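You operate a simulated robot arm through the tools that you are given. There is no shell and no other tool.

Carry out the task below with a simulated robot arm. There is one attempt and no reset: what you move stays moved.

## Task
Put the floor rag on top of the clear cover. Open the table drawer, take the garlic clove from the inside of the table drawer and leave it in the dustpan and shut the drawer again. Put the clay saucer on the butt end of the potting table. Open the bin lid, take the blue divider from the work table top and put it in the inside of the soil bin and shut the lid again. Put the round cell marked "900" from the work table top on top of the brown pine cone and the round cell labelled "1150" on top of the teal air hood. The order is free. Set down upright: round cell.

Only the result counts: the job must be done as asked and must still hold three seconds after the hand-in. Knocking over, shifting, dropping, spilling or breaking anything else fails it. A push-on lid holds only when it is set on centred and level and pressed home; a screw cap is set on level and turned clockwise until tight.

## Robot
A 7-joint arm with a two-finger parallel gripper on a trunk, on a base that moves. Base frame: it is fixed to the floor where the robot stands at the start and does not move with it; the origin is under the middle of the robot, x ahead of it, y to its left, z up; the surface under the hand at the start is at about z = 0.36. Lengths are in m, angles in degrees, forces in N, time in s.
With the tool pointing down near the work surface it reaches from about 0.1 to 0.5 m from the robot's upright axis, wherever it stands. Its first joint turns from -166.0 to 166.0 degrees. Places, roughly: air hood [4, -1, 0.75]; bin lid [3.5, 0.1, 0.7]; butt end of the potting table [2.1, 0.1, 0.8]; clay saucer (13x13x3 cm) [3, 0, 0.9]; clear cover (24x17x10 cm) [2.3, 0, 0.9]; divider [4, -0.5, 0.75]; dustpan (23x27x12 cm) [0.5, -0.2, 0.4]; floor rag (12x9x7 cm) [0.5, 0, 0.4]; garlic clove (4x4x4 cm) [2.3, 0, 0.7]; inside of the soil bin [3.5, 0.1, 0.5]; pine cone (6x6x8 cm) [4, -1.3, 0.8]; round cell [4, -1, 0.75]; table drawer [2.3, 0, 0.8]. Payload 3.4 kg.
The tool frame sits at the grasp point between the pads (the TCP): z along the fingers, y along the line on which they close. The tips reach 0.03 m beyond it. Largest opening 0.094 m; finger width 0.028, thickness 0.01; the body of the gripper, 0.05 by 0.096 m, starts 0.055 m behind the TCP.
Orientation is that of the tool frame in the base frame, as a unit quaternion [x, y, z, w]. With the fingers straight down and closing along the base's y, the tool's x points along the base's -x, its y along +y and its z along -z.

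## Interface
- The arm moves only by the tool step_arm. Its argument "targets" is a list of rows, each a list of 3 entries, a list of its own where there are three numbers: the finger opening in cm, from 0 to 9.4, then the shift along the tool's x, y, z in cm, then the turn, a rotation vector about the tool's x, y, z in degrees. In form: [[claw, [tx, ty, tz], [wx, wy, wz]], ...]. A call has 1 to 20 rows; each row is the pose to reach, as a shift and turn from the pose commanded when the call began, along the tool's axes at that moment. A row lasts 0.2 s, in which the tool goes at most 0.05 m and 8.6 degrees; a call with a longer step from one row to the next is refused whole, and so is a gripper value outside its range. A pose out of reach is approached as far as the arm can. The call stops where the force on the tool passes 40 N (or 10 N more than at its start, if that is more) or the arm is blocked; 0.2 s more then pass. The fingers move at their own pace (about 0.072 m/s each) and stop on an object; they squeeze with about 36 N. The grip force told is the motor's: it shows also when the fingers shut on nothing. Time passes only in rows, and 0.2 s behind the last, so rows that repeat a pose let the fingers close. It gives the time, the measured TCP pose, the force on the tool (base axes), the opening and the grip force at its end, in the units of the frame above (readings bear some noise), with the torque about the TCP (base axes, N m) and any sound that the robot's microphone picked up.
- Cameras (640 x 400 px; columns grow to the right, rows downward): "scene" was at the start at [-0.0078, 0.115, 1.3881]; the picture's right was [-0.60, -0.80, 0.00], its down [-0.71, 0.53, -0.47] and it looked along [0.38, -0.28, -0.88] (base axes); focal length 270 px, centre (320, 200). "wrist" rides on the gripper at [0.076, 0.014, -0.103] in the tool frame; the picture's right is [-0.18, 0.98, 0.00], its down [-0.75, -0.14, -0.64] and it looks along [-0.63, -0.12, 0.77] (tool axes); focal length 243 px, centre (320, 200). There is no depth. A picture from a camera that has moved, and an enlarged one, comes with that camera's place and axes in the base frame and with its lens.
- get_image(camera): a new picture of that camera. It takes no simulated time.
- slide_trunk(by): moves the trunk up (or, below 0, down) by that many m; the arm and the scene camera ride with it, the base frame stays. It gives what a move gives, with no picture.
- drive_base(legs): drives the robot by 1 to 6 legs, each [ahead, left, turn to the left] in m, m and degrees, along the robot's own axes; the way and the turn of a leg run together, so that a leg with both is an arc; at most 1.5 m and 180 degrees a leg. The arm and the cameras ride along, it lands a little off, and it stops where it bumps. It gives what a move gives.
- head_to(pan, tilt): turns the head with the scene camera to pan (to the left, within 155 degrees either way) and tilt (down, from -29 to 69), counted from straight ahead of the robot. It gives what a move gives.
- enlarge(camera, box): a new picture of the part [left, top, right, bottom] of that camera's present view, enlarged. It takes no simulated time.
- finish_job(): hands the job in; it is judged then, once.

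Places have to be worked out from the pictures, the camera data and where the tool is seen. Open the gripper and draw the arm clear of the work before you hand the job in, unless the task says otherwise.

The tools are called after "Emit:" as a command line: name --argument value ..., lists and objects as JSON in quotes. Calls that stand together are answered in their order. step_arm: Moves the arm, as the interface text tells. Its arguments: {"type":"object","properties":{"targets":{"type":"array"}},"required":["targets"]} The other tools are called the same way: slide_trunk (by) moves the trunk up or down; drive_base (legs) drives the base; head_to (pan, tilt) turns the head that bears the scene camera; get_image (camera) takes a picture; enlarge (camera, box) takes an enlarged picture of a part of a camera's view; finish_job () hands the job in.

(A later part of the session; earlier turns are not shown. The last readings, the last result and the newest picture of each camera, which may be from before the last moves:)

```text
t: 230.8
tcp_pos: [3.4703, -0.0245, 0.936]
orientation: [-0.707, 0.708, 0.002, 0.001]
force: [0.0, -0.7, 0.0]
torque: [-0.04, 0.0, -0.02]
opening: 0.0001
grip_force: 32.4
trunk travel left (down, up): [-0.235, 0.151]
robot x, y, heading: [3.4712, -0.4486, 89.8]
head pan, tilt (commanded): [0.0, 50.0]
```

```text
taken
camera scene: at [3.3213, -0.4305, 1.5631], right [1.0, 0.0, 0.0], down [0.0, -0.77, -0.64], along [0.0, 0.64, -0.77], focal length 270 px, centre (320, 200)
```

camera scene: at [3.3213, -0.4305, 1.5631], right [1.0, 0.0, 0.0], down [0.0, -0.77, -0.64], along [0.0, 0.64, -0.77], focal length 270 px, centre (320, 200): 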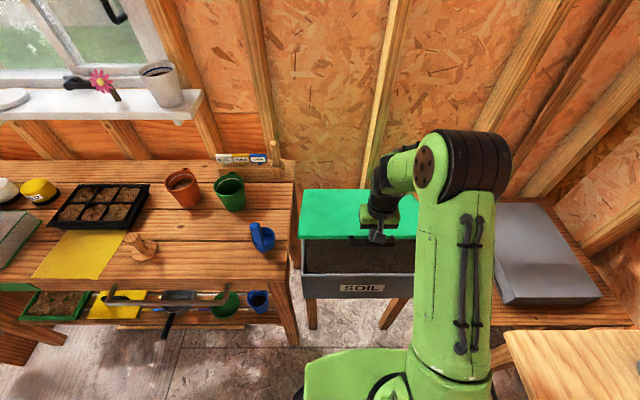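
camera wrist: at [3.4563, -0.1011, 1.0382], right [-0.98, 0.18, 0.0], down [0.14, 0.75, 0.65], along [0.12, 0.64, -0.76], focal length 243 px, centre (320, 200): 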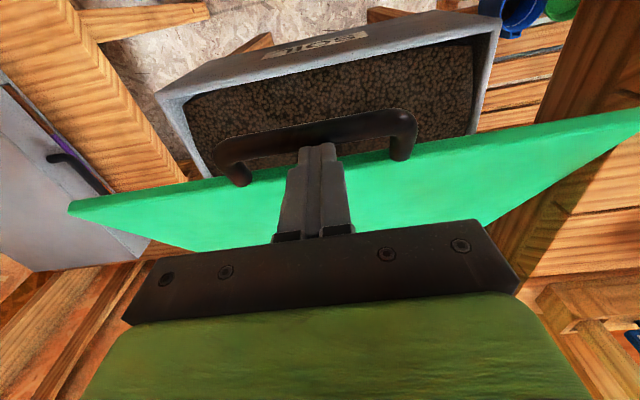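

The lid follows down (≈28°). I keep pressing along the arc until it's shut.

Emit:
step_arm --targets '[[0, [2.2, 0, 3.1], [0, 0, 0]], [0, [3.6, 0, 6.9], [0, 0, 0]], [0, [4.6, 0, 10.6], [0, 0, 0]], [0, [5.3, 0, 14.6], [0, 0, 0]], [0, [5.6, 0, 17.9], [0, 0, 0]], [0, [5.7, 0, 19.6], [0, 0, 0]]]'

Emit:
get_image --camera "wrist"

Emit:
get_image --camera "scene"

```text
t: 232.2
tcp_pos: [3.4705, -0.0831, 0.7469]
orientation: [-0.707, 0.707, 0.001, 0.0]
force: [-0.4, -5.9, 25.8]
torque: [-0.26, -0.01, 0.0]
opening: 0.0001
grip_force: 32.7
trunk travel left (down, up): [-0.235, 0.151]
robot x, y, heading: [3.4742, -0.4483, 89.9]
head pan, tilt (commanded): [0.0, 50.0]
stopped in row 6: the force on the tool passed its limit at 81 N (the readings are from after the stop); the commanded pose is now the measured one
```

```text
taken
camera wrist: at [3.4569, -0.1575, 0.8492], right [-0.98, 0.18, 0.0], down [0.14, 0.75, 0.64], along [0.12, 0.63, -0.76], focal length 243 px, centre (320, 200)
```

wrist: 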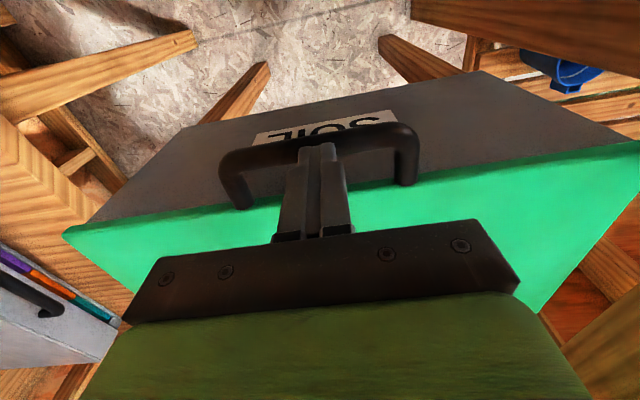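

```text
taken
camera scene: at [3.3215, -0.433, 1.5634], right [1.0, 0.0, 0.0], down [0.0, -0.77, -0.64], along [0.0, 0.64, -0.77], focal length 270 px, centre (320, 200)
```

scene: 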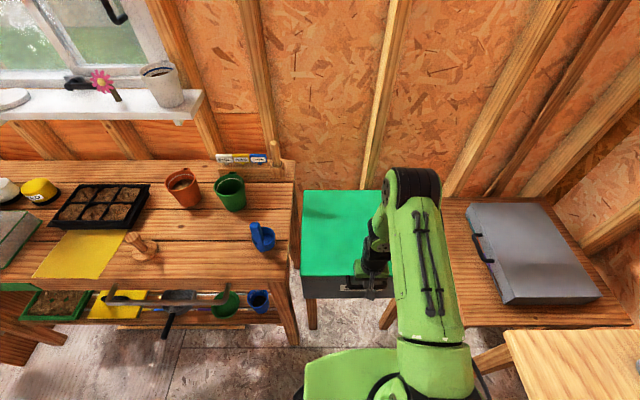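

The lid met its seat (bar top ≈ 0.717, as at the start). I lift the hand away and check.

Emit:
step_arm --targets '[[0, [0, 0, -4], [0, 0, 0]], [0, [0, 0, -8], [0, 0, 0]], [0, [1, 0, -12], [0, 0, 0]], [0, [2, 0, -16], [0, 0, 0]], [0, [3, 0, -20], [0, 0, 0]], [0, [4, 0, -24], [0, 0, 0]]]'

Emit:
get_image --camera "wrist"

Emit:
enlarge --camera "scene" --box '[280, 160, 440, 320]'

```text
t: 233.6
tcp_pos: [3.4679, -0.1249, 0.9831]
orientation: [-0.707, 0.708, 0.002, 0.001]
force: [0.7, 0.7, -0.9]
torque: [-0.02, -0.02, 0.03]
opening: 0.0
grip_force: 32.9
trunk travel left (down, up): [-0.235, 0.151]
robot x, y, heading: [3.4742, -0.4501, 89.8]
head pan, tilt (commanded): [0.0, 50.0]
```

```text
taken
camera wrist: at [3.4553, -0.2001, 1.0866], right [-0.98, 0.18, 0.0], down [0.14, 0.75, 0.64], along [0.12, 0.63, -0.76], focal length 243 px, centre (320, 200)
```

wrist: 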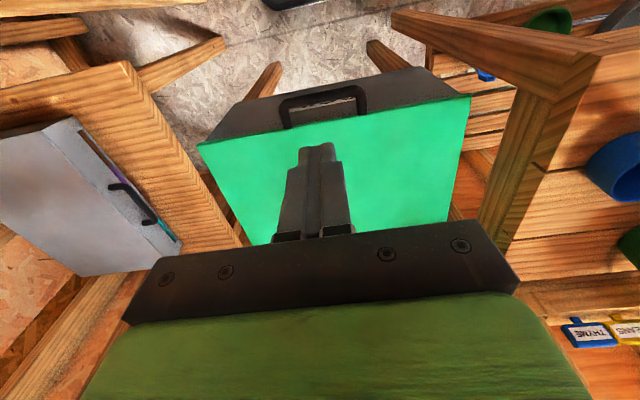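

```text
2.50 times, centred on (360, 240) of scene
camera zoom: at [3.3214, -0.4325, 1.5631], right [1.0, 0.0, 0.0], down [0.0, -0.77, -0.64], along [0.0, 0.64, -0.77], focal length 674 px, centre (220, 100)
```

zoom: 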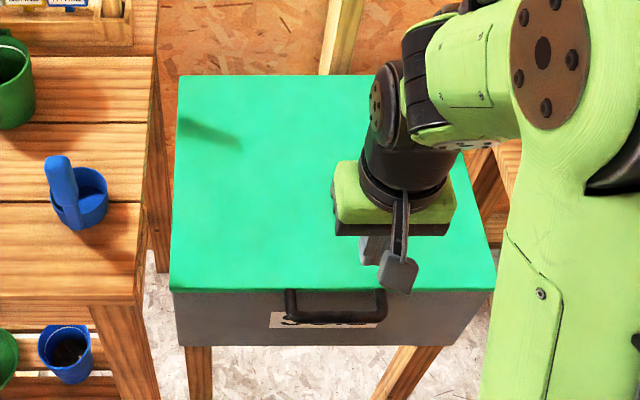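

I zoom to check for a gap under the lid.

Emit:
enlarge --camera "wrist" --box '[190, 60, 490, 200]'

```text
2.13 times, centred on (340, 130) of wrist
camera zoom: at [3.4553, -0.2001, 1.0866], right [-0.98, 0.18, 0.0], down [0.14, 0.75, 0.64], along [0.12, 0.63, -0.76], focal length 518 px, centre (277, 349)
```

zoom: 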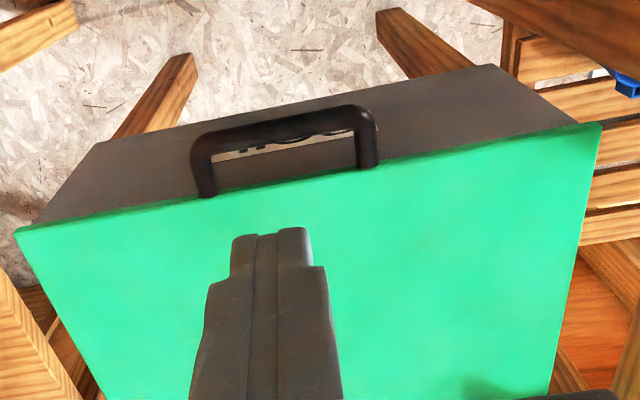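

It looks shut; I press once more gently on the lid's front to be sure it's home.

Emit:
step_arm --targets '[[0, [-4, 0, 3], [0, 0, 0]], [0, [-8, 0, 6], [0, 0, 0]], [0, [-10, 0, 10], [0, 0, 0]], [0, [-10, 0, 14.5], [0, 0, 0]], [0, [-10, 0, 18.5], [0, 0, 0]], [0, [-10, 0, 21.5], [0, 0, 0]], [0, [-10, 0, 23.2], [0, 0, 0]], [0, [-10, 0, 24], [0, 0, 0]], [0, [-10, 0, 24.6], [0, 0, 0]]]'

```text
t: 235.6
tcp_pos: [3.4713, -0.0218, 0.746]
orientation: [0.707, -0.707, -0.003, -0.001]
force: [-0.4, -11.6, 31.4]
torque: [-0.79, 0.01, 0.05]
opening: 0.0
grip_force: 32.9
trunk travel left (down, up): [-0.235, 0.151]
robot x, y, heading: [3.4729, -0.4508, 90.0]
head pan, tilt (commanded): [0.0, 50.0]
stopped in row 9: the force on the tool passed its limit at 47 N (the readings are from after the stop); the commanded pose is now the measured one
```

The lid is firmly seated (contact at z ≈ 0.716, 31 N). I lift off and drive to the table drawer.

Emit:
step_arm --targets '[[0, [0, 0, -4], [0, 0, 0]], [0, [2, 0, -8], [0, 0, 0]], [0, [5, 0, -12], [0, 0, 0]], [0, [8, 0, -16], [0, 0, 0]], [0, [11, 0, -20], [0, 0, 0]], [0, [13, 0, -24], [0, 0, 0]]]'

Emit:
drive_base --legs '[[-0.3, 0, 0], [0, 1.12, 0]]'

Emit:
head_to --pan 0 --tilt 45

Emit:
get_image --camera "scene"

Emit:
get_image --camera "wrist"

```text
t: 236.9
tcp_pos: [3.4719, -0.1543, 0.9811]
orientation: [-0.707, 0.707, 0.003, 0.002]
force: [0.4, -0.2, 0.7]
torque: [0.05, 0.0, 0.01]
opening: 0.0
grip_force: 32.6
trunk travel left (down, up): [-0.235, 0.151]
robot x, y, heading: [3.4714, -0.4487, 90.1]
head pan, tilt (commanded): [0.0, 50.0]
```

```text
t: 244.2
tcp_pos: [2.3692, -0.4534, 0.9815]
orientation: [0.71, -0.704, -0.003, -0.001]
force: [0.3, 1.4, -0.5]
torque: [-0.02, -0.01, -0.02]
opening: 0.0
grip_force: 32.9
trunk travel left (down, up): [-0.235, 0.151]
robot x, y, heading: [2.3671, -0.7501, 90.4]
head pan, tilt (commanded): [0.0, 50.0]
```

```text
t: 244.9
tcp_pos: [2.3677, -0.4529, 0.9818]
orientation: [0.71, -0.704, -0.003, -0.002]
force: [-0.1, 0.1, -0.4]
torque: [0.0, -0.03, -0.02]
opening: 0.0001
grip_force: 33.2
trunk travel left (down, up): [-0.235, 0.151]
robot x, y, heading: [2.3717, -0.7513, 90.4]
head pan, tilt (commanded): [0.0, 45.0]
```

```text
taken
camera scene: at [2.2193, -0.7291, 1.57], right [1.0, 0.0, 0.0], down [0.0, -0.71, -0.71], along [0.0, 0.71, -0.71], focal length 270 px, centre (320, 200)
```

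scene: 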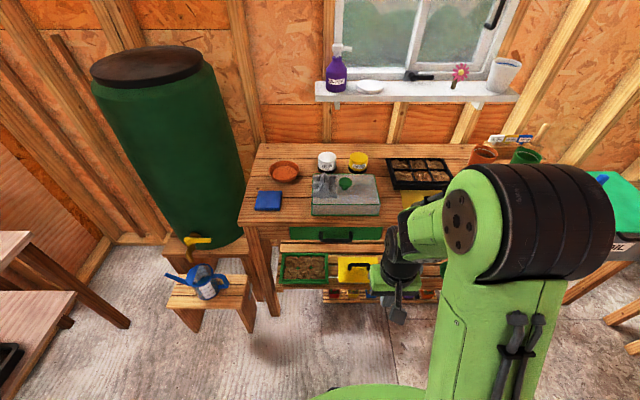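

```text
taken
camera wrist: at [2.356, -0.5292, 1.0839], right [-0.98, 0.18, 0.0], down [0.14, 0.75, 0.65], along [0.11, 0.64, -0.76], focal length 243 px, centre (320, 200)
```

wrist: 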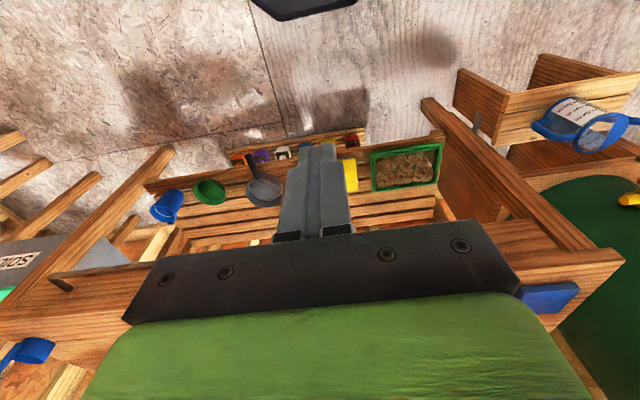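

I zoom in on the drawer front and handle.

Emit:
enlarge --camera "scene" --box '[235, 160, 415, 290]'

```text
3.08 times, centred on (325, 225) of scene
camera zoom: at [2.2193, -0.7291, 1.57], right [1.0, 0.0, 0.0], down [0.0, -0.71, -0.71], along [0.0, 0.71, -0.71], focal length 829 px, centre (305, 123)
```

zoom: 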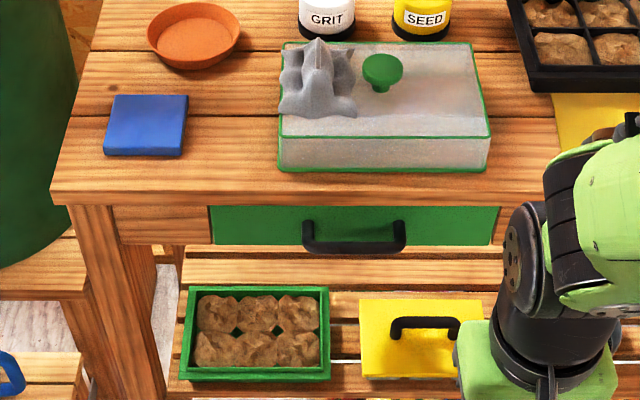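

Handle bar ≈ x 2.22–2.335, y −0.145, z 0.78. I line up with it and turn the tool to point forward.

Emit:
drive_base --legs '[[0, 0.092, -0.4]]'

Emit:
step_arm --targets '[[3, [0, 0, 0], [0, 0, -8]], [3, [-2, 0, 0], [0, 0, -16]], [3, [-4, 0, 0], [0, 0, -24]], [3, [-6, 0, 0], [0, 0, -32]], [3, [-8, 0, 0], [0, 0, -40]], [3, [-10, 0, 0], [0, 0, -48]], [3, [-12, 0, 0], [0, 0, -56]], [3, [-14, 0, 0], [0, 0, -64]], [3, [-16, 0, 0], [0, 0, -72]], [3, [-16, 0, 0], [0, 0, -80]], [3, [-16, 0, 0], [0, 0, -88]], [3, [-16, 0, 0], [0, 0, -90]]]'

Emit:
step_arm --targets '[[3, [0, 0, 0], [8, 0, 0]], [3, [0, 0, 0], [16, 0, 0]], [3, [0, 0, 0], [24, 0, 0]], [3, [0, 0, 0], [32, 0, 0]], [3, [0, 0, 0], [40, 0, 0]], [3, [0, 0, 0], [48, 0, 0]], [3, [0, 0, 0], [56, 0, 0]], [3, [0, 0, 0], [64, 0, 0]], [3, [0, 0, 0], [72, 0, 0]], [3, [0, 0, 0], [80, 0, 0]], [3, [0, 0, 0], [87, 0, 0]]]'

Emit:
slide_trunk --by -0.2

Emit:
get_image --camera "wrist"

Emit:
get_image --camera "scene"

```text
t: 246.0
tcp_pos: [2.2762, -0.4535, 0.9815]
orientation: [-0.706, 0.708, 0.002, 0.003]
force: [-0.5, 0.9, 0.1]
torque: [0.01, -0.01, 0.05]
opening: 0.0
grip_force: 33.8
trunk travel left (down, up): [-0.235, 0.151]
robot x, y, heading: [2.2761, -0.7552, 89.9]
head pan, tilt (commanded): [0.0, 45.0]
```

```text
t: 248.6
tcp_pos: [2.2782, -0.2938, 0.9825]
orientation: [1.0, 0.001, -0.001, -0.004]
force: [1.0, -0.8, 0.0]
torque: [0.0, -0.02, 0.0]
opening: 0.0298
grip_force: 0.1
trunk travel left (down, up): [-0.235, 0.151]
robot x, y, heading: [2.2762, -0.752, 90.2]
head pan, tilt (commanded): [0.0, 45.0]
```

```text
t: 251.0
tcp_pos: [2.2773, -0.2926, 0.982]
orientation: [0.723, 0.0, -0.001, -0.691]
force: [0.9, -0.1, 0.4]
torque: [-0.03, 0.0, -0.01]
opening: 0.0299
grip_force: 0.2
trunk travel left (down, up): [-0.235, 0.151]
robot x, y, heading: [2.2779, -0.752, 89.8]
head pan, tilt (commanded): [0.0, 45.0]
```

```text
t: 253.2
tcp_pos: [2.2776, -0.2931, 0.7823]
orientation: [0.723, -0.001, 0.0, -0.691]
force: [-0.6, -0.7, -0.2]
torque: [-0.02, -0.01, 0.03]
opening: 0.03
grip_force: 0.1
trunk travel left (down, up): [-0.035, 0.351]
robot x, y, heading: [2.2808, -0.753, 89.8]
head pan, tilt (commanded): [0.0, 45.0]
```

```text
taken
camera wrist: at [2.3544, -0.3952, 0.7728], right [-0.19, -0.04, -0.98], down [-0.75, -0.63, 0.17], along [-0.63, 0.77, 0.08], focal length 243 px, centre (320, 200)
```

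wrist: 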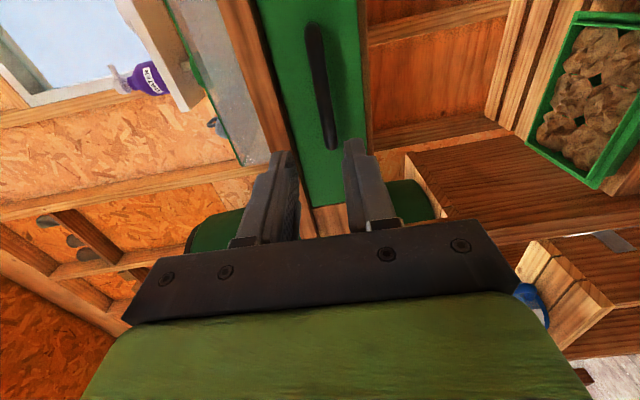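

```text
taken
camera scene: at [2.126, -0.7281, 1.3697], right [1.0, 0.0, 0.0], down [0.0, -0.71, -0.71], along [0.0, 0.71, -0.71], focal length 270 px, centre (320, 200)
```

scene: 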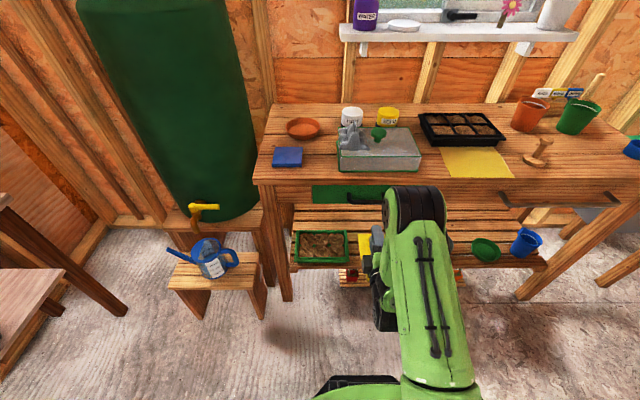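

Bar at z ≈ 0.775, between the finger lines. I extend forward 13 cm and 7 mm down so that the bar is between the pads.

Emit:
step_arm --targets '[[3, [0, 0.5, 4.5], [0, 0, 0]], [3, [0, 0.29, 9], [0, 0, 0]], [3, [0, 0.1, 11.5], [0, 0, 0]], [3, [0, 0.1, 13.3], [0, 0, 0]]]'

Emit:
get_image --camera "wrist"

```text
t: 254.2
tcp_pos: [2.2793, -0.1606, 0.7753]
orientation: [0.723, 0.0, 0.0, -0.691]
force: [0.3, -0.4, -0.6]
torque: [0.0, 0.0, 0.04]
opening: 0.03
grip_force: 0.0
trunk travel left (down, up): [-0.035, 0.351]
robot x, y, heading: [2.2804, -0.7514, 89.8]
head pan, tilt (commanded): [0.0, 45.0]
```

```text
taken
camera wrist: at [2.3549, -0.2626, 0.7663], right [-0.19, -0.04, -0.98], down [-0.75, -0.63, 0.17], along [-0.63, 0.77, 0.08], focal length 243 px, centre (320, 200)
```

wrist: 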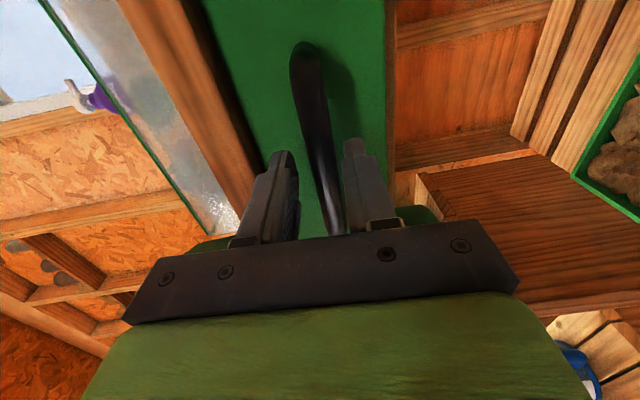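

Bar between the pads. I grip it.

Emit:
step_arm --targets '[[1.5, [0, 0, 0], [0, 0, 0]], [0, [0, 0, 0], [0, 0, 0]], [0, [0, 0, 0], [0, 0, 0]], [0, [0, 0, -2], [0, 0, 0]], [0, [0, 0, -4], [0, 0, 0]]]'

Emit:
get_image --camera "scene"

```text
t: 255.4
tcp_pos: [2.2794, -0.2004, 0.7731]
orientation: [0.727, -0.002, 0.001, -0.687]
force: [-2.9, -1.7, -24.2]
torque: [-0.48, -0.11, 0.34]
opening: 0.0155
grip_force: 44.8
trunk travel left (down, up): [-0.035, 0.351]
robot x, y, heading: [2.2759, -0.7483, 89.9]
head pan, tilt (commanded): [0.0, 45.0]
```

```text
taken
camera scene: at [2.1257, -0.7252, 1.3695], right [1.0, 0.0, 0.0], down [0.0, -0.71, -0.71], along [0.0, 0.71, -0.71], focal length 270 px, centre (320, 200)
```

scene: 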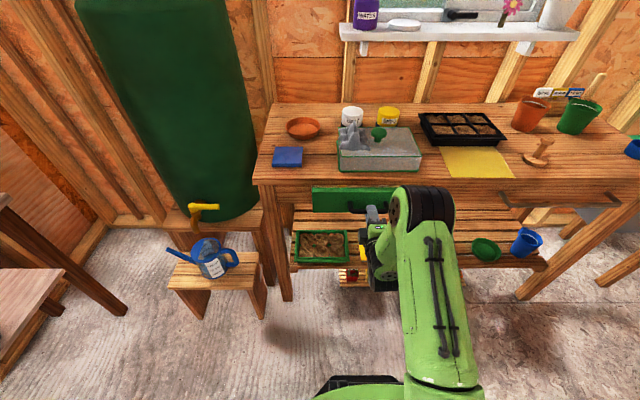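

The drawer comes out. I relax the vertical load by 4 mm and pull on by backing the base 16 cm.

Emit:
step_arm --targets '[[0, [0, 0.4, 0], [0, 0, 0]], [0, [0, 0.5, 0], [0, 0, 0]]]'

Emit:
drive_base --legs '[[-0.15, 0, 0]]'

Emit:
get_image --camera "scene"

```text
t: 256.0
tcp_pos: [2.2779, -0.1991, 0.773]
orientation: [0.722, -0.001, 0.0, -0.692]
force: [-1.0, -0.6, -4.7]
torque: [-0.15, -0.15, 0.36]
opening: 0.0156
grip_force: 44.7
trunk travel left (down, up): [-0.035, 0.351]
robot x, y, heading: [2.2764, -0.7502, 89.9]
head pan, tilt (commanded): [0.0, 45.0]
```

```text
t: 257.3
tcp_pos: [2.279, -0.3506, 0.7728]
orientation: [0.722, -0.002, -0.001, -0.692]
force: [-4.4, -0.4, 8.3]
torque: [0.2, -0.14, 0.03]
opening: 0.0156
grip_force: 44.4
trunk travel left (down, up): [-0.035, 0.351]
robot x, y, heading: [2.2752, -0.9037, 90.1]
head pan, tilt (commanded): [0.0, 45.0]
```

```text
taken
camera scene: at [2.1249, -0.8793, 1.3697], right [1.0, 0.0, 0.0], down [0.0, -0.71, -0.71], along [0.0, 0.71, -0.71], focal length 270 px, centre (320, 200)
```

scene: 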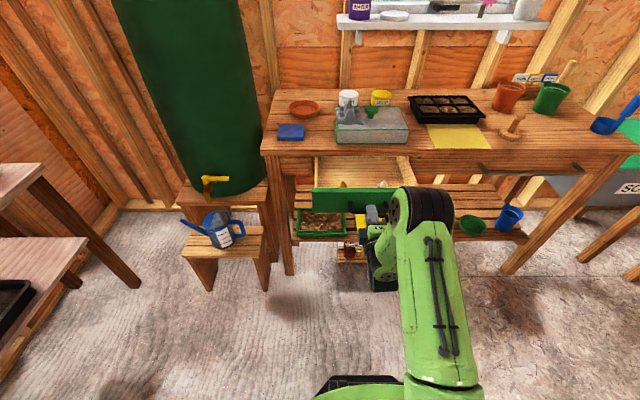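

The drawer is open ~19 cm. I zoom in to see its contents.

Emit:
enlarge --camera "scene" --box '[290, 130, 450, 240]'

```text
3.64 times, centred on (370, 185) of scene
camera zoom: at [2.1249, -0.8793, 1.3697], right [1.0, 0.0, 0.0], down [0.0, -0.71, -0.71], along [0.0, 0.71, -0.71], focal length 980 px, centre (138, 254)
```

zoom: 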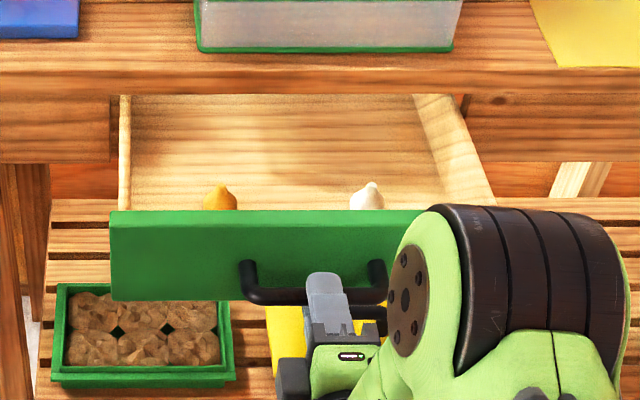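

There's an orange bulb at left and the white garlic clove at right, near the drawer's front. I let go of the handle, back off, and raise up to look from above.

Emit:
step_arm --targets '[[1.8, [0, 0, 0], [0, 0, 0]], [2.6, [0, 0, 0], [0, 0, 0]], [3.2, [0, 0, 0], [0, 0, 0]], [3.2, [0, 0, 0], [0, 0, 0]], [3.2, [0, 0, -3], [0, 0, 0]], [3.2, [0, 0, -6], [0, 0, 0]], [3.2, [0, 0, -9], [0, 0, 0]]]'

Emit:
slide_trunk --by 0.3

Emit:
step_arm --targets '[[4, [0, 0, 0], [-8, 0, 0]], [4, [0, 0, 0], [-16, 0, 0]], [4, [0, 0, 0], [-24, 0, 0]], [4, [0, 0, 0], [-32, 0, 0]], [4, [0, 0, 0], [-40, 0, 0]], [4, [0, 0, 0], [-48, 0, 0]], [4, [0, 0, 0], [-56, 0, 0]], [4, [0, 0, 0], [-64, 0, 0]], [4, [0, 0, 0], [-72, 0, 0]], [4, [0, 0, 0], [-80, 0, 0]], [4, [0, 0, 0], [-87.5, 0, 0]]]'

Emit:
get_image --camera "scene"

```text
t: 258.9
tcp_pos: [2.2795, -0.4418, 0.7767]
orientation: [0.721, -0.002, 0.0, -0.692]
force: [0.0, -0.4, -0.1]
torque: [0.02, 0.02, 0.02]
opening: 0.0317
grip_force: 0.1
trunk travel left (down, up): [-0.035, 0.351]
robot x, y, heading: [2.2803, -0.904, 90.0]
head pan, tilt (commanded): [0.0, 45.0]
```

```text
t: 261.9
tcp_pos: [2.2794, -0.442, 1.0782]
orientation: [0.722, -0.001, 0.0, -0.691]
force: [0.0, -0.7, 0.6]
torque: [0.02, -0.05, -0.01]
opening: 0.0319
grip_force: 0.1
trunk travel left (down, up): [-0.335, 0.051]
robot x, y, heading: [2.2788, -0.9003, 89.7]
head pan, tilt (commanded): [0.0, 45.0]
```

```text
t: 264.3
tcp_pos: [2.2786, -0.4411, 1.0775]
orientation: [1.0, -0.002, -0.001, 0.0]
force: [-0.9, 0.3, 0.9]
torque: [-0.01, -0.02, -0.01]
opening: 0.0398
grip_force: 0.1
trunk travel left (down, up): [-0.335, 0.051]
robot x, y, heading: [2.2784, -0.899, 89.7]
head pan, tilt (commanded): [0.0, 45.0]
```

```text
taken
camera scene: at [2.1254, -0.877, 1.6706], right [1.0, 0.0, 0.0], down [0.0, -0.71, -0.71], along [0.0, 0.71, -0.71], focal length 270 px, centre (320, 200)
```

scene: 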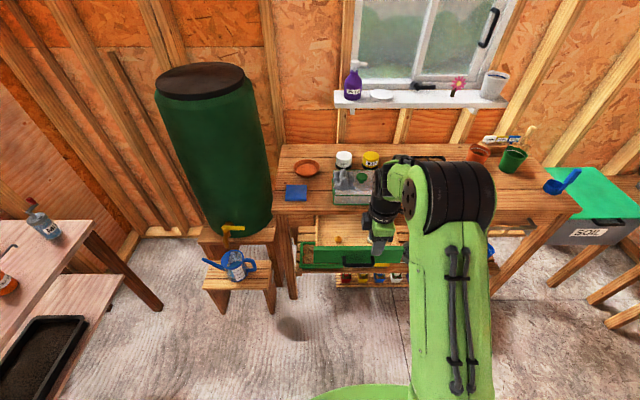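

I yaw to the standard orientation and look into the drawer with the wrist camera.

Emit:
step_arm --targets '[[5, [0, 0, 0], [0, 0, 8]], [5, [0, 0, 0], [0, 0, 16]], [5, [0, 0, 0], [0, 0, 24]], [5, [0, 0, 0], [0, 0, 32]], [5, [0, 0, 0], [0, 0, 40]], [6, [0, 0, 0], [0, 0, 48]], [6, [0, 0, 0], [0, 0, 56]], [6, [0, 0, 0], [0, 0, 64]], [6, [0, 0, 0], [0, 0, 72]], [6, [0, 0, 0], [0, 0, 80]], [6, [0, 0, 0], [0, 0, 88]], [6, [0, 0, 0], [0, 0, 90]]]'

Emit:
drive_base --legs '[[0.15, 0, 0]]'

Emit:
get_image --camera "wrist"

Emit:
get_image --camera "scene"

```text
t: 266.9
tcp_pos: [2.2797, -0.4413, 1.0769]
orientation: [-0.707, 0.708, 0.001, -0.001]
force: [0.2, 0.3, -0.4]
torque: [0.02, 0.03, 0.01]
opening: 0.0602
grip_force: 0.0
trunk travel left (down, up): [-0.335, 0.051]
robot x, y, heading: [2.275, -0.9041, 89.8]
head pan, tilt (commanded): [0.0, 45.0]
```

```text
t: 268.3
tcp_pos: [2.2783, -0.2917, 1.0781]
orientation: [-0.707, 0.708, 0.0, -0.001]
force: [-0.2, 0.3, 0.2]
torque: [-0.01, 0.02, 0.02]
opening: 0.0599
grip_force: 0.1
trunk travel left (down, up): [-0.335, 0.051]
robot x, y, heading: [2.2764, -0.7483, 89.7]
head pan, tilt (commanded): [0.0, 45.0]
```

```text
taken
camera wrist: at [2.265, -0.3659, 1.1803], right [-0.98, 0.19, 0.0], down [0.14, 0.75, 0.64], along [0.12, 0.63, -0.77], focal length 243 px, centre (320, 200)
```

wrist: 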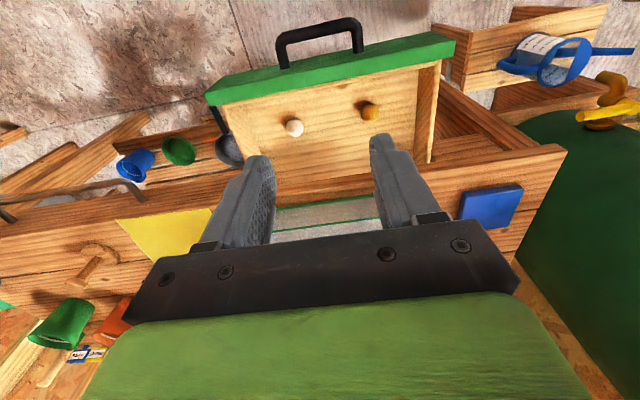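

```text
taken
camera scene: at [2.126, -0.7269, 1.6706], right [1.0, 0.0, 0.0], down [0.0, -0.71, -0.71], along [0.0, 0.71, -0.71], focal length 270 px, centre (320, 200)
```

scene: 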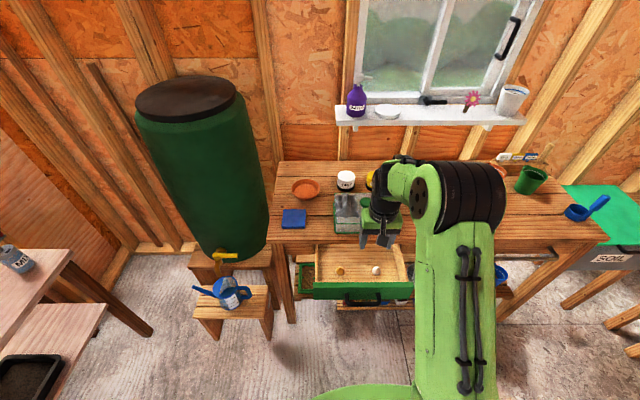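

I zoom on the garlic.

Emit:
enlarge --camera "wrist" --box '[200, 20, 460, 200]'

Emit:
enlarge --camera "scene" --box '[290, 230, 430, 310]'

```text
2.22 times, centred on (330, 110) of wrist
camera zoom: at [2.265, -0.3659, 1.1803], right [-0.98, 0.19, 0.0], down [0.14, 0.75, 0.64], along [0.12, 0.63, -0.77], focal length 539 px, centre (298, 400)
```

zoom: 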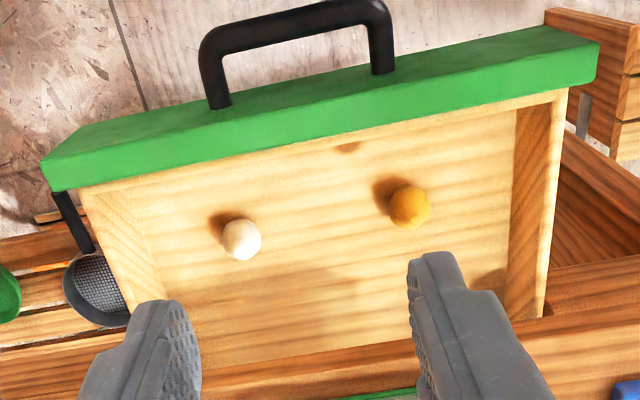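

```text
4.57 times, centred on (360, 270) of scene
camera zoom: at [2.126, -0.7269, 1.6706], right [1.0, 0.0, 0.0], down [0.0, -0.71, -0.71], along [0.0, 0.71, -0.71], focal length 1232 px, centre (137, -120)
```

zoom: 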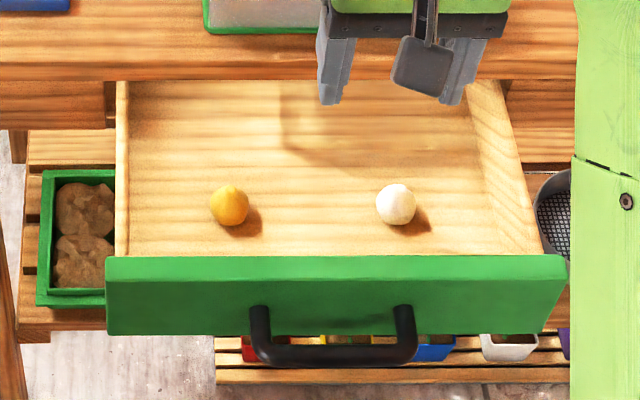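

Garlic centre ≈ (2.341, −0.199, 0.765). I move above it and descend in stages.

Emit:
step_arm --targets '[[6, [-3, -2, 2], [0, 0, 0]], [6, [-6, -4, 4.5], [0, 0, 0]], [6, [-9.27, -6.27, 7], [0, 0, 0]], [6, [-9.27, -6.27, 11.5], [0, 0, 0]], [6, [-9.27, -6.27, 16], [0, 0, 0]], [6, [-9.27, -6.27, 19.5], [0, 0, 0]]]'

Emit:
get_image --camera "wrist"

Emit:
enlarge --camera "wrist" --box '[220, 40, 420, 240]'

```text
t: 269.7
tcp_pos: [2.3424, -0.198, 0.8828]
orientation: [-0.706, 0.708, 0.001, -0.001]
force: [0.3, 0.2, 0.0]
torque: [0.03, 0.01, 0.01]
opening: 0.0603
grip_force: 0.1
trunk travel left (down, up): [-0.335, 0.051]
robot x, y, heading: [2.2753, -0.7501, 89.6]
head pan, tilt (commanded): [0.0, 45.0]
```

```text
taken
camera wrist: at [2.3281, -0.2726, 0.9853], right [-0.98, 0.19, 0.0], down [0.14, 0.75, 0.64], along [0.12, 0.63, -0.77], focal length 243 px, centre (320, 200)
```

wrist: 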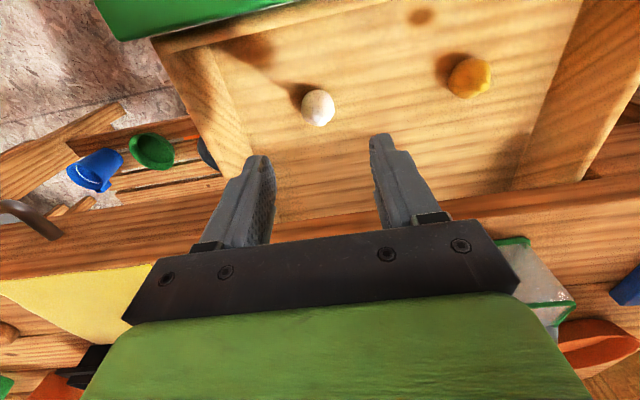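

```text
2.00 times, centred on (320, 140) of wrist
camera zoom: at [2.3281, -0.2726, 0.9853], right [-0.98, 0.19, 0.0], down [0.14, 0.75, 0.64], along [0.12, 0.63, -0.77], focal length 485 px, centre (320, 320)
```

zoom: 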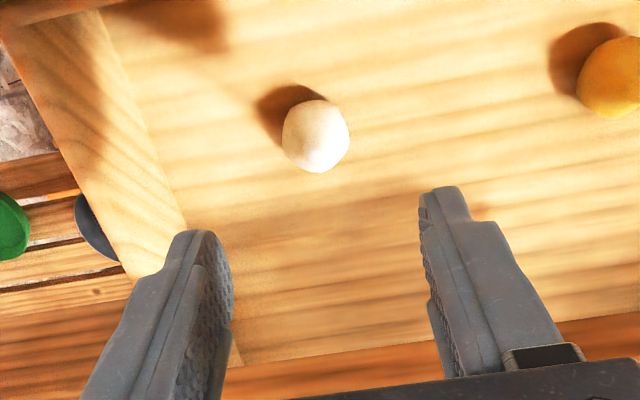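

The garlic is right below at (2.344, −0.198). I descend and grip it.

Emit:
step_arm --targets '[[6, [0, -0.2, 4], [0, 0, 0]], [6, [0, -0.2, 7.5], [0, 0, 0]], [6, [0, -0.2, 9.5], [0, 0, 0]], [6, [0, -0.2, 10.2], [0, 0, 0]]]'

Emit:
get_image --camera "wrist"

```text
t: 270.7
tcp_pos: [2.3453, -0.2004, 0.7821]
orientation: [-0.706, 0.708, 0.001, 0.0]
force: [-0.1, -0.3, -0.1]
torque: [-0.01, 0.01, 0.02]
opening: 0.0599
grip_force: 0.0
trunk travel left (down, up): [-0.335, 0.051]
robot x, y, heading: [2.2804, -0.7522, 89.7]
head pan, tilt (commanded): [0.0, 45.0]
```

```text
taken
camera wrist: at [2.3308, -0.2749, 0.8848], right [-0.98, 0.19, 0.0], down [0.14, 0.75, 0.64], along [0.12, 0.63, -0.77], focal length 243 px, centre (320, 200)
```

wrist: 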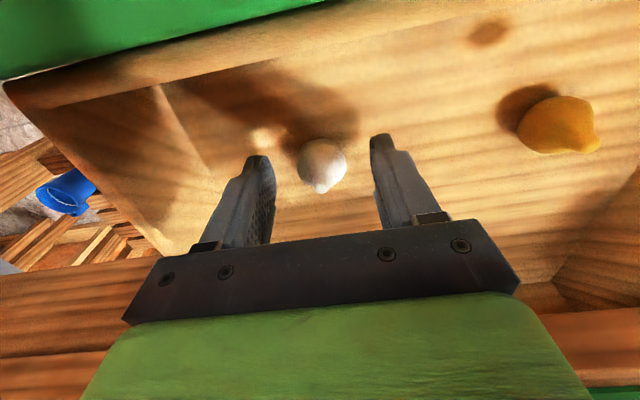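

The garlic's centre is at tip level, so I go 1.2 cm lower before closing.

Emit:
step_arm --targets '[[6, [0, 0, 0.6], [0, 0, 0]], [6, [0, 0, 1.2], [0, 0, 0]]]'

Emit:
get_image --camera "wrist"

```text
t: 271.3
tcp_pos: [2.3441, -0.2034, 0.7765]
orientation: [-0.707, 0.707, 0.0, -0.001]
force: [0.7, 0.5, 0.2]
torque: [-0.02, -0.02, -0.05]
opening: 0.0598
grip_force: 0.0
out of reach, approached as far as the arm can: row 1, 2
trunk travel left (down, up): [-0.335, 0.051]
robot x, y, heading: [2.2774, -0.7501, 89.5]
head pan, tilt (commanded): [0.0, 45.0]
```

```text
taken
camera wrist: at [2.3304, -0.2773, 0.8794], right [-0.98, 0.19, 0.0], down [0.14, 0.75, 0.64], along [0.12, 0.63, -0.77], focal length 243 px, centre (320, 200)
```

wrist: 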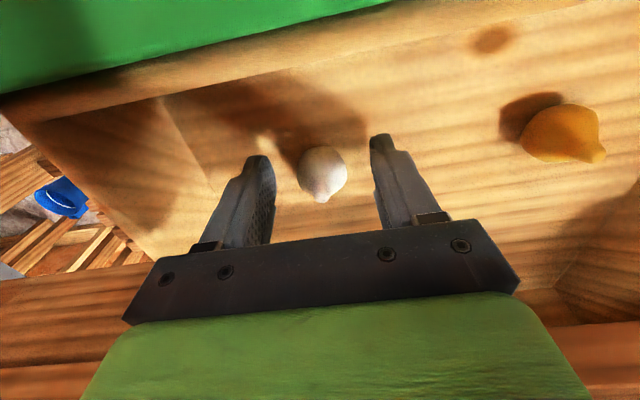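

Reach limit with the trunk this high; I lower the trunk 8 mm instead.

Emit:
slide_trunk --by -0.008

Emit:
get_image --camera "wrist"

```text
t: 271.9
tcp_pos: [2.3443, -0.2023, 0.7683]
orientation: [-0.707, 0.708, 0.001, -0.001]
force: [0.9, -1.0, 0.2]
torque: [-0.01, -0.02, -0.01]
opening: 0.06
grip_force: 0.0
trunk travel left (down, up): [-0.327, 0.059]
robot x, y, heading: [2.2743, -0.7498, 89.6]
head pan, tilt (commanded): [0.0, 45.0]
```

```text
taken
camera wrist: at [2.3304, -0.2772, 0.8712], right [-0.98, 0.19, 0.0], down [0.14, 0.75, 0.64], along [0.12, 0.63, -0.77], focal length 243 px, centre (320, 200)
```

wrist: 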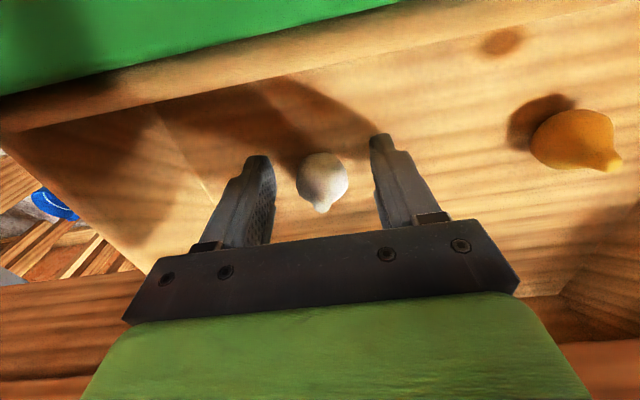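

The garlic is now between the pads. I close and lift a little.

Emit:
step_arm --targets '[[4.5, [0, 0, 0], [0, 0, 0]], [3, [0, 0, 0], [0, 0, 0]], [2, [0, 0, 0], [0, 0, 0]], [1, [0, 0, 0], [0, 0, 0]], [1, [0, 0, 0], [0, 0, 0]]]'

Emit:
slide_trunk --by 0.05

Emit:
get_image --camera "wrist"

```text
t: 273.1
tcp_pos: [2.3427, -0.2017, 0.7684]
orientation: [-0.706, 0.708, 0.0, -0.001]
force: [0.4, -0.6, 1.1]
torque: [0.0, 0.0, 0.02]
opening: 0.0307
grip_force: 36.0
trunk travel left (down, up): [-0.327, 0.059]
robot x, y, heading: [2.2776, -0.753, 89.7]
head pan, tilt (commanded): [0.0, 45.0]
```

```text
t: 274.0
tcp_pos: [2.3445, -0.2016, 0.8201]
orientation: [-0.706, 0.708, 0.001, 0.0]
force: [0.3, 0.8, -0.7]
torque: [0.02, 0.02, 0.02]
opening: 0.0303
grip_force: 36.3
trunk travel left (down, up): [-0.377, 0.009]
robot x, y, heading: [2.2786, -0.754, 89.8]
head pan, tilt (commanded): [0.0, 45.0]
```

```text
taken
camera wrist: at [2.3304, -0.2772, 0.9222], right [-0.98, 0.19, 0.0], down [0.14, 0.75, 0.64], along [0.12, 0.63, -0.77], focal length 243 px, centre (320, 200)
```

wrist: 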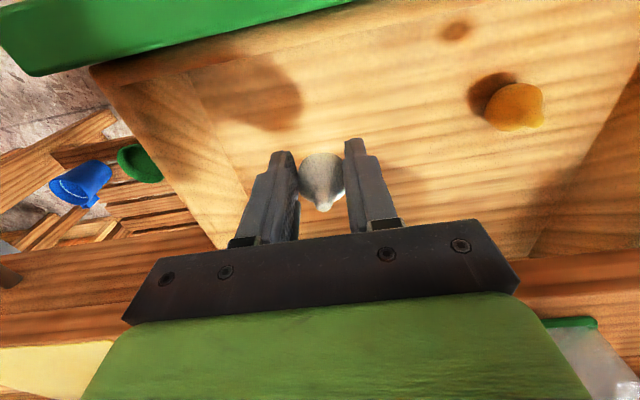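

Garlic held (3 cm). I lift it out, retract and back off, then yaw the hand so its broad body can push the drawer shut by the handle.

Emit:
step_arm --targets '[[1, [0, 0, -4], [0, 0, 0]], [1, [0, 0, -8], [0, 0, 0]], [1, [0, 0, -12], [0, 0, 0]], [1, [2, 1, -15], [0, 0, 0]], [1, [6, 3, -16], [0, 0, 0]], [1, [10, 5, -16], [0, 0, 0]], [1, [14, 6.5, -16], [0, 0, 0]], [1, [17, 6.5, -16], [0, 0, 0]]]'

Emit:
drive_base --legs '[[-0.28, 0, 0]]'

Emit:
step_arm --targets '[[1, [0, 0, 0], [0, 0, -8]], [1, [0, 0, 0], [0, 0, -16]], [1, [0, 0, 0], [0, 0, -24]], [1, [0, 0, 0], [0, 0, -32]], [1, [0, 0, 0], [0, 0, -40]], [1, [0, 0, 0], [0, 0, -48]], [1, [0, 0, 0], [0, 0, -56]], [1, [0, 0, 0], [0, 0, -64]], [1, [0, 0, 0], [0, 0, -72]], [1, [0, 0, 0], [0, 0, -80]], [1, [0, 0, 0], [0, 0, -88]], [1, [0, 0, 0], [0, 0, -90]]]'

Emit:
get_image --camera "scene"

```text
t: 275.8
tcp_pos: [2.2798, -0.3721, 0.98]
orientation: [-0.706, 0.708, 0.001, 0.0]
force: [0.3, -0.3, -0.2]
torque: [0.0, -0.03, 0.01]
opening: 0.0308
grip_force: 35.5
trunk travel left (down, up): [-0.377, 0.009]
robot x, y, heading: [2.2796, -0.7496, 89.7]
head pan, tilt (commanded): [0.0, 45.0]
```

```text
t: 277.8
tcp_pos: [2.2799, -0.6504, 0.9802]
orientation: [-0.705, 0.709, 0.002, -0.001]
force: [-0.5, -0.2, -0.2]
torque: [0.02, 0.0, -0.02]
opening: 0.0304
grip_force: 35.4
trunk travel left (down, up): [-0.377, 0.009]
robot x, y, heading: [2.2774, -1.0296, 89.6]
head pan, tilt (commanded): [0.0, 45.0]
```

```text
t: 280.4
tcp_pos: [2.2802, -0.6507, 0.9782]
orientation: [1.0, -0.002, -0.001, -0.001]
force: [0.1, -0.2, 0.1]
torque: [0.02, -0.01, -0.04]
opening: 0.0306
grip_force: 35.7
trunk travel left (down, up): [-0.377, 0.009]
robot x, y, heading: [2.2767, -1.0303, 89.6]
head pan, tilt (commanded): [0.0, 45.0]
```

```text
taken
camera scene: at [2.1244, -1.0066, 1.7124], right [1.0, -0.01, 0.0], down [-0.01, -0.71, -0.71], along [0.01, 0.71, -0.71], focal length 270 px, centre (320, 200)
```

scene: 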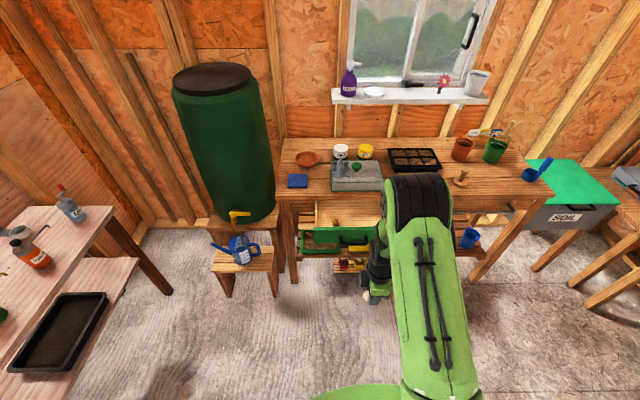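

I lower the trunk so the hand's body is level with the handle, then check.

Emit:
slide_trunk --by -0.285

Emit:
drive_base --legs '[[0.2, 0, 0.4]]'

Emit:
get_image --camera "scene"

Emit:
get_image --camera "wrist"

```text
t: 283.2
tcp_pos: [2.2793, -0.6506, 0.6943]
orientation: [1.0, -0.004, -0.001, 0.0]
force: [-0.6, 0.0, 0.1]
torque: [-0.02, -0.01, -0.01]
opening: 0.0306
grip_force: 35.8
trunk travel left (down, up): [-0.092, 0.294]
robot x, y, heading: [2.274, -1.0335, 89.4]
head pan, tilt (commanded): [0.0, 45.0]
```

```text
t: 284.8
tcp_pos: [2.2766, -0.4503, 0.6932]
orientation: [1.0, 0.002, -0.002, 0.0]
force: [0.4, -0.4, 0.4]
torque: [-0.02, 0.02, 0.0]
opening: 0.0304
grip_force: 36.2
trunk travel left (down, up): [-0.092, 0.294]
robot x, y, heading: [2.2758, -0.8301, 90.0]
head pan, tilt (commanded): [0.0, 45.0]
```

```text
taken
camera scene: at [2.1249, -0.8077, 1.4272], right [1.0, 0.0, 0.0], down [0.0, -0.71, -0.71], along [0.0, 0.71, -0.71], focal length 270 px, centre (320, 200)
```

scene: 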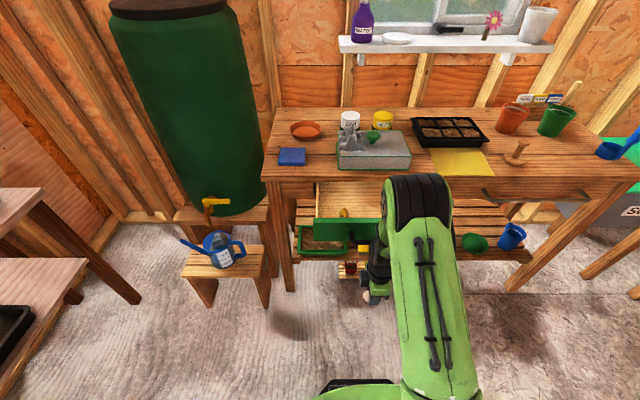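

```text
taken
camera wrist: at [2.3538, -0.4635, 0.7969], right [-0.18, -0.98, 0.0], down [-0.75, 0.14, 0.64], along [-0.63, 0.12, -0.77], focal length 243 px, centre (320, 200)
```

wrist: 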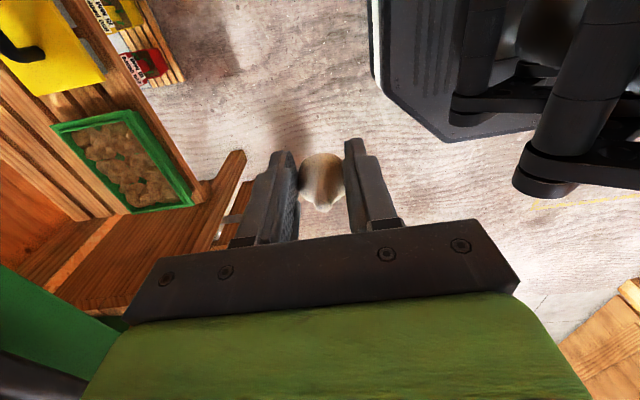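

I zoom to check the hand against the handle.

Emit:
enlarge --camera "scene" --box '[300, 190, 420, 310]'

```text
3.33 times, centred on (360, 250) of scene
camera zoom: at [2.1249, -0.8077, 1.4272], right [1.0, 0.0, 0.0], down [0.0, -0.71, -0.71], along [0.0, 0.71, -0.71], focal length 898 px, centre (187, 33)
```

zoom: 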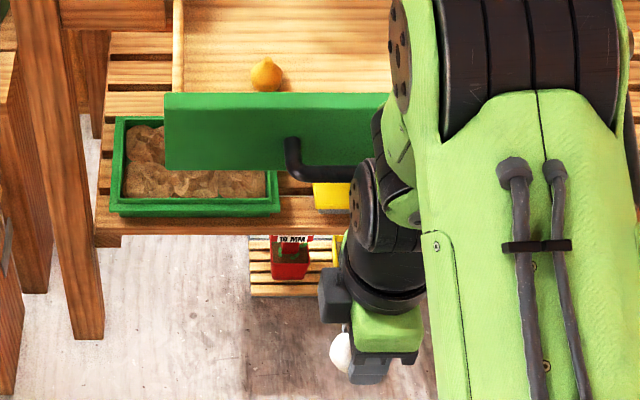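

The hand's body is level with the bar. I drive forward 0.22 m to push the drawer in.

Emit:
drive_base --legs '[[0.1, 0, 0]]'

Emit:
get_image --camera "scene"

Emit:
drive_base --legs '[[0.12, 0, 0]]'

Emit:
get_image --camera "scene"

Emit:
get_image --camera "wrist"

```text
t: 286.0
tcp_pos: [2.2763, -0.3495, 0.6942]
orientation: [1.0, 0.001, -0.001, -0.001]
force: [0.2, -0.4, -0.1]
torque: [-0.02, -0.03, 0.02]
opening: 0.0306
grip_force: 35.7
trunk travel left (down, up): [-0.092, 0.294]
robot x, y, heading: [2.277, -0.733, 90.0]
head pan, tilt (commanded): [0.0, 45.0]
```

```text
taken
camera scene: at [2.1249, -0.7065, 1.4272], right [1.0, 0.0, 0.0], down [0.0, -0.71, -0.71], along [0.0, 0.71, -0.71], focal length 270 px, centre (320, 200)
```

scene: 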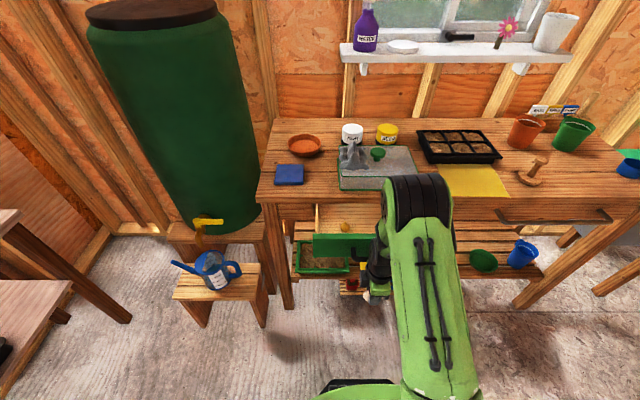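

```text
t: 287.2
tcp_pos: [2.2766, -0.2288, 0.6941]
orientation: [1.0, 0.002, -0.001, -0.001]
force: [-0.4, 0.6, -0.8]
torque: [-0.05, 0.04, 0.01]
opening: 0.0306
grip_force: 35.3
trunk travel left (down, up): [-0.092, 0.294]
robot x, y, heading: [2.2788, -0.609, 90.1]
head pan, tilt (commanded): [0.0, 45.0]
```

```text
taken
camera scene: at [2.1247, -0.5857, 1.4272], right [1.0, 0.0, 0.0], down [0.0, -0.71, -0.71], along [0.0, 0.71, -0.71], focal length 270 px, centre (320, 200)
```

scene: 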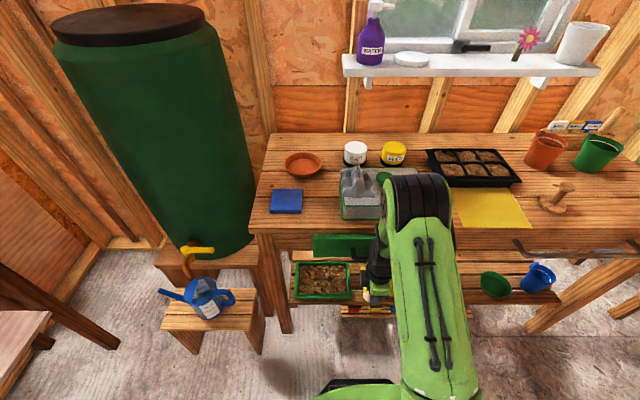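

```text
taken
camera wrist: at [2.3536, -0.2415, 0.7968], right [-0.18, -0.98, 0.0], down [-0.75, 0.14, 0.64], along [-0.63, 0.12, -0.77], focal length 243 px, centre (320, 200)
```

wrist: 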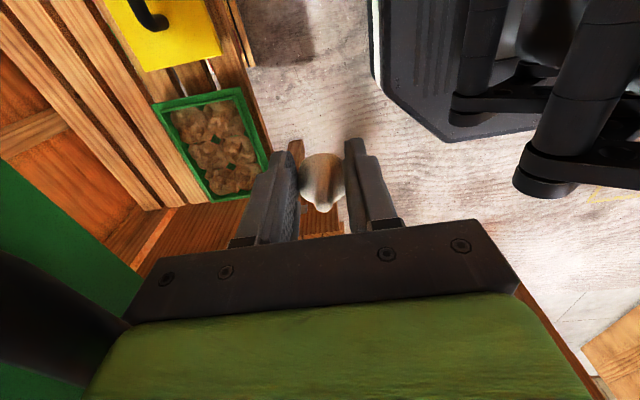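

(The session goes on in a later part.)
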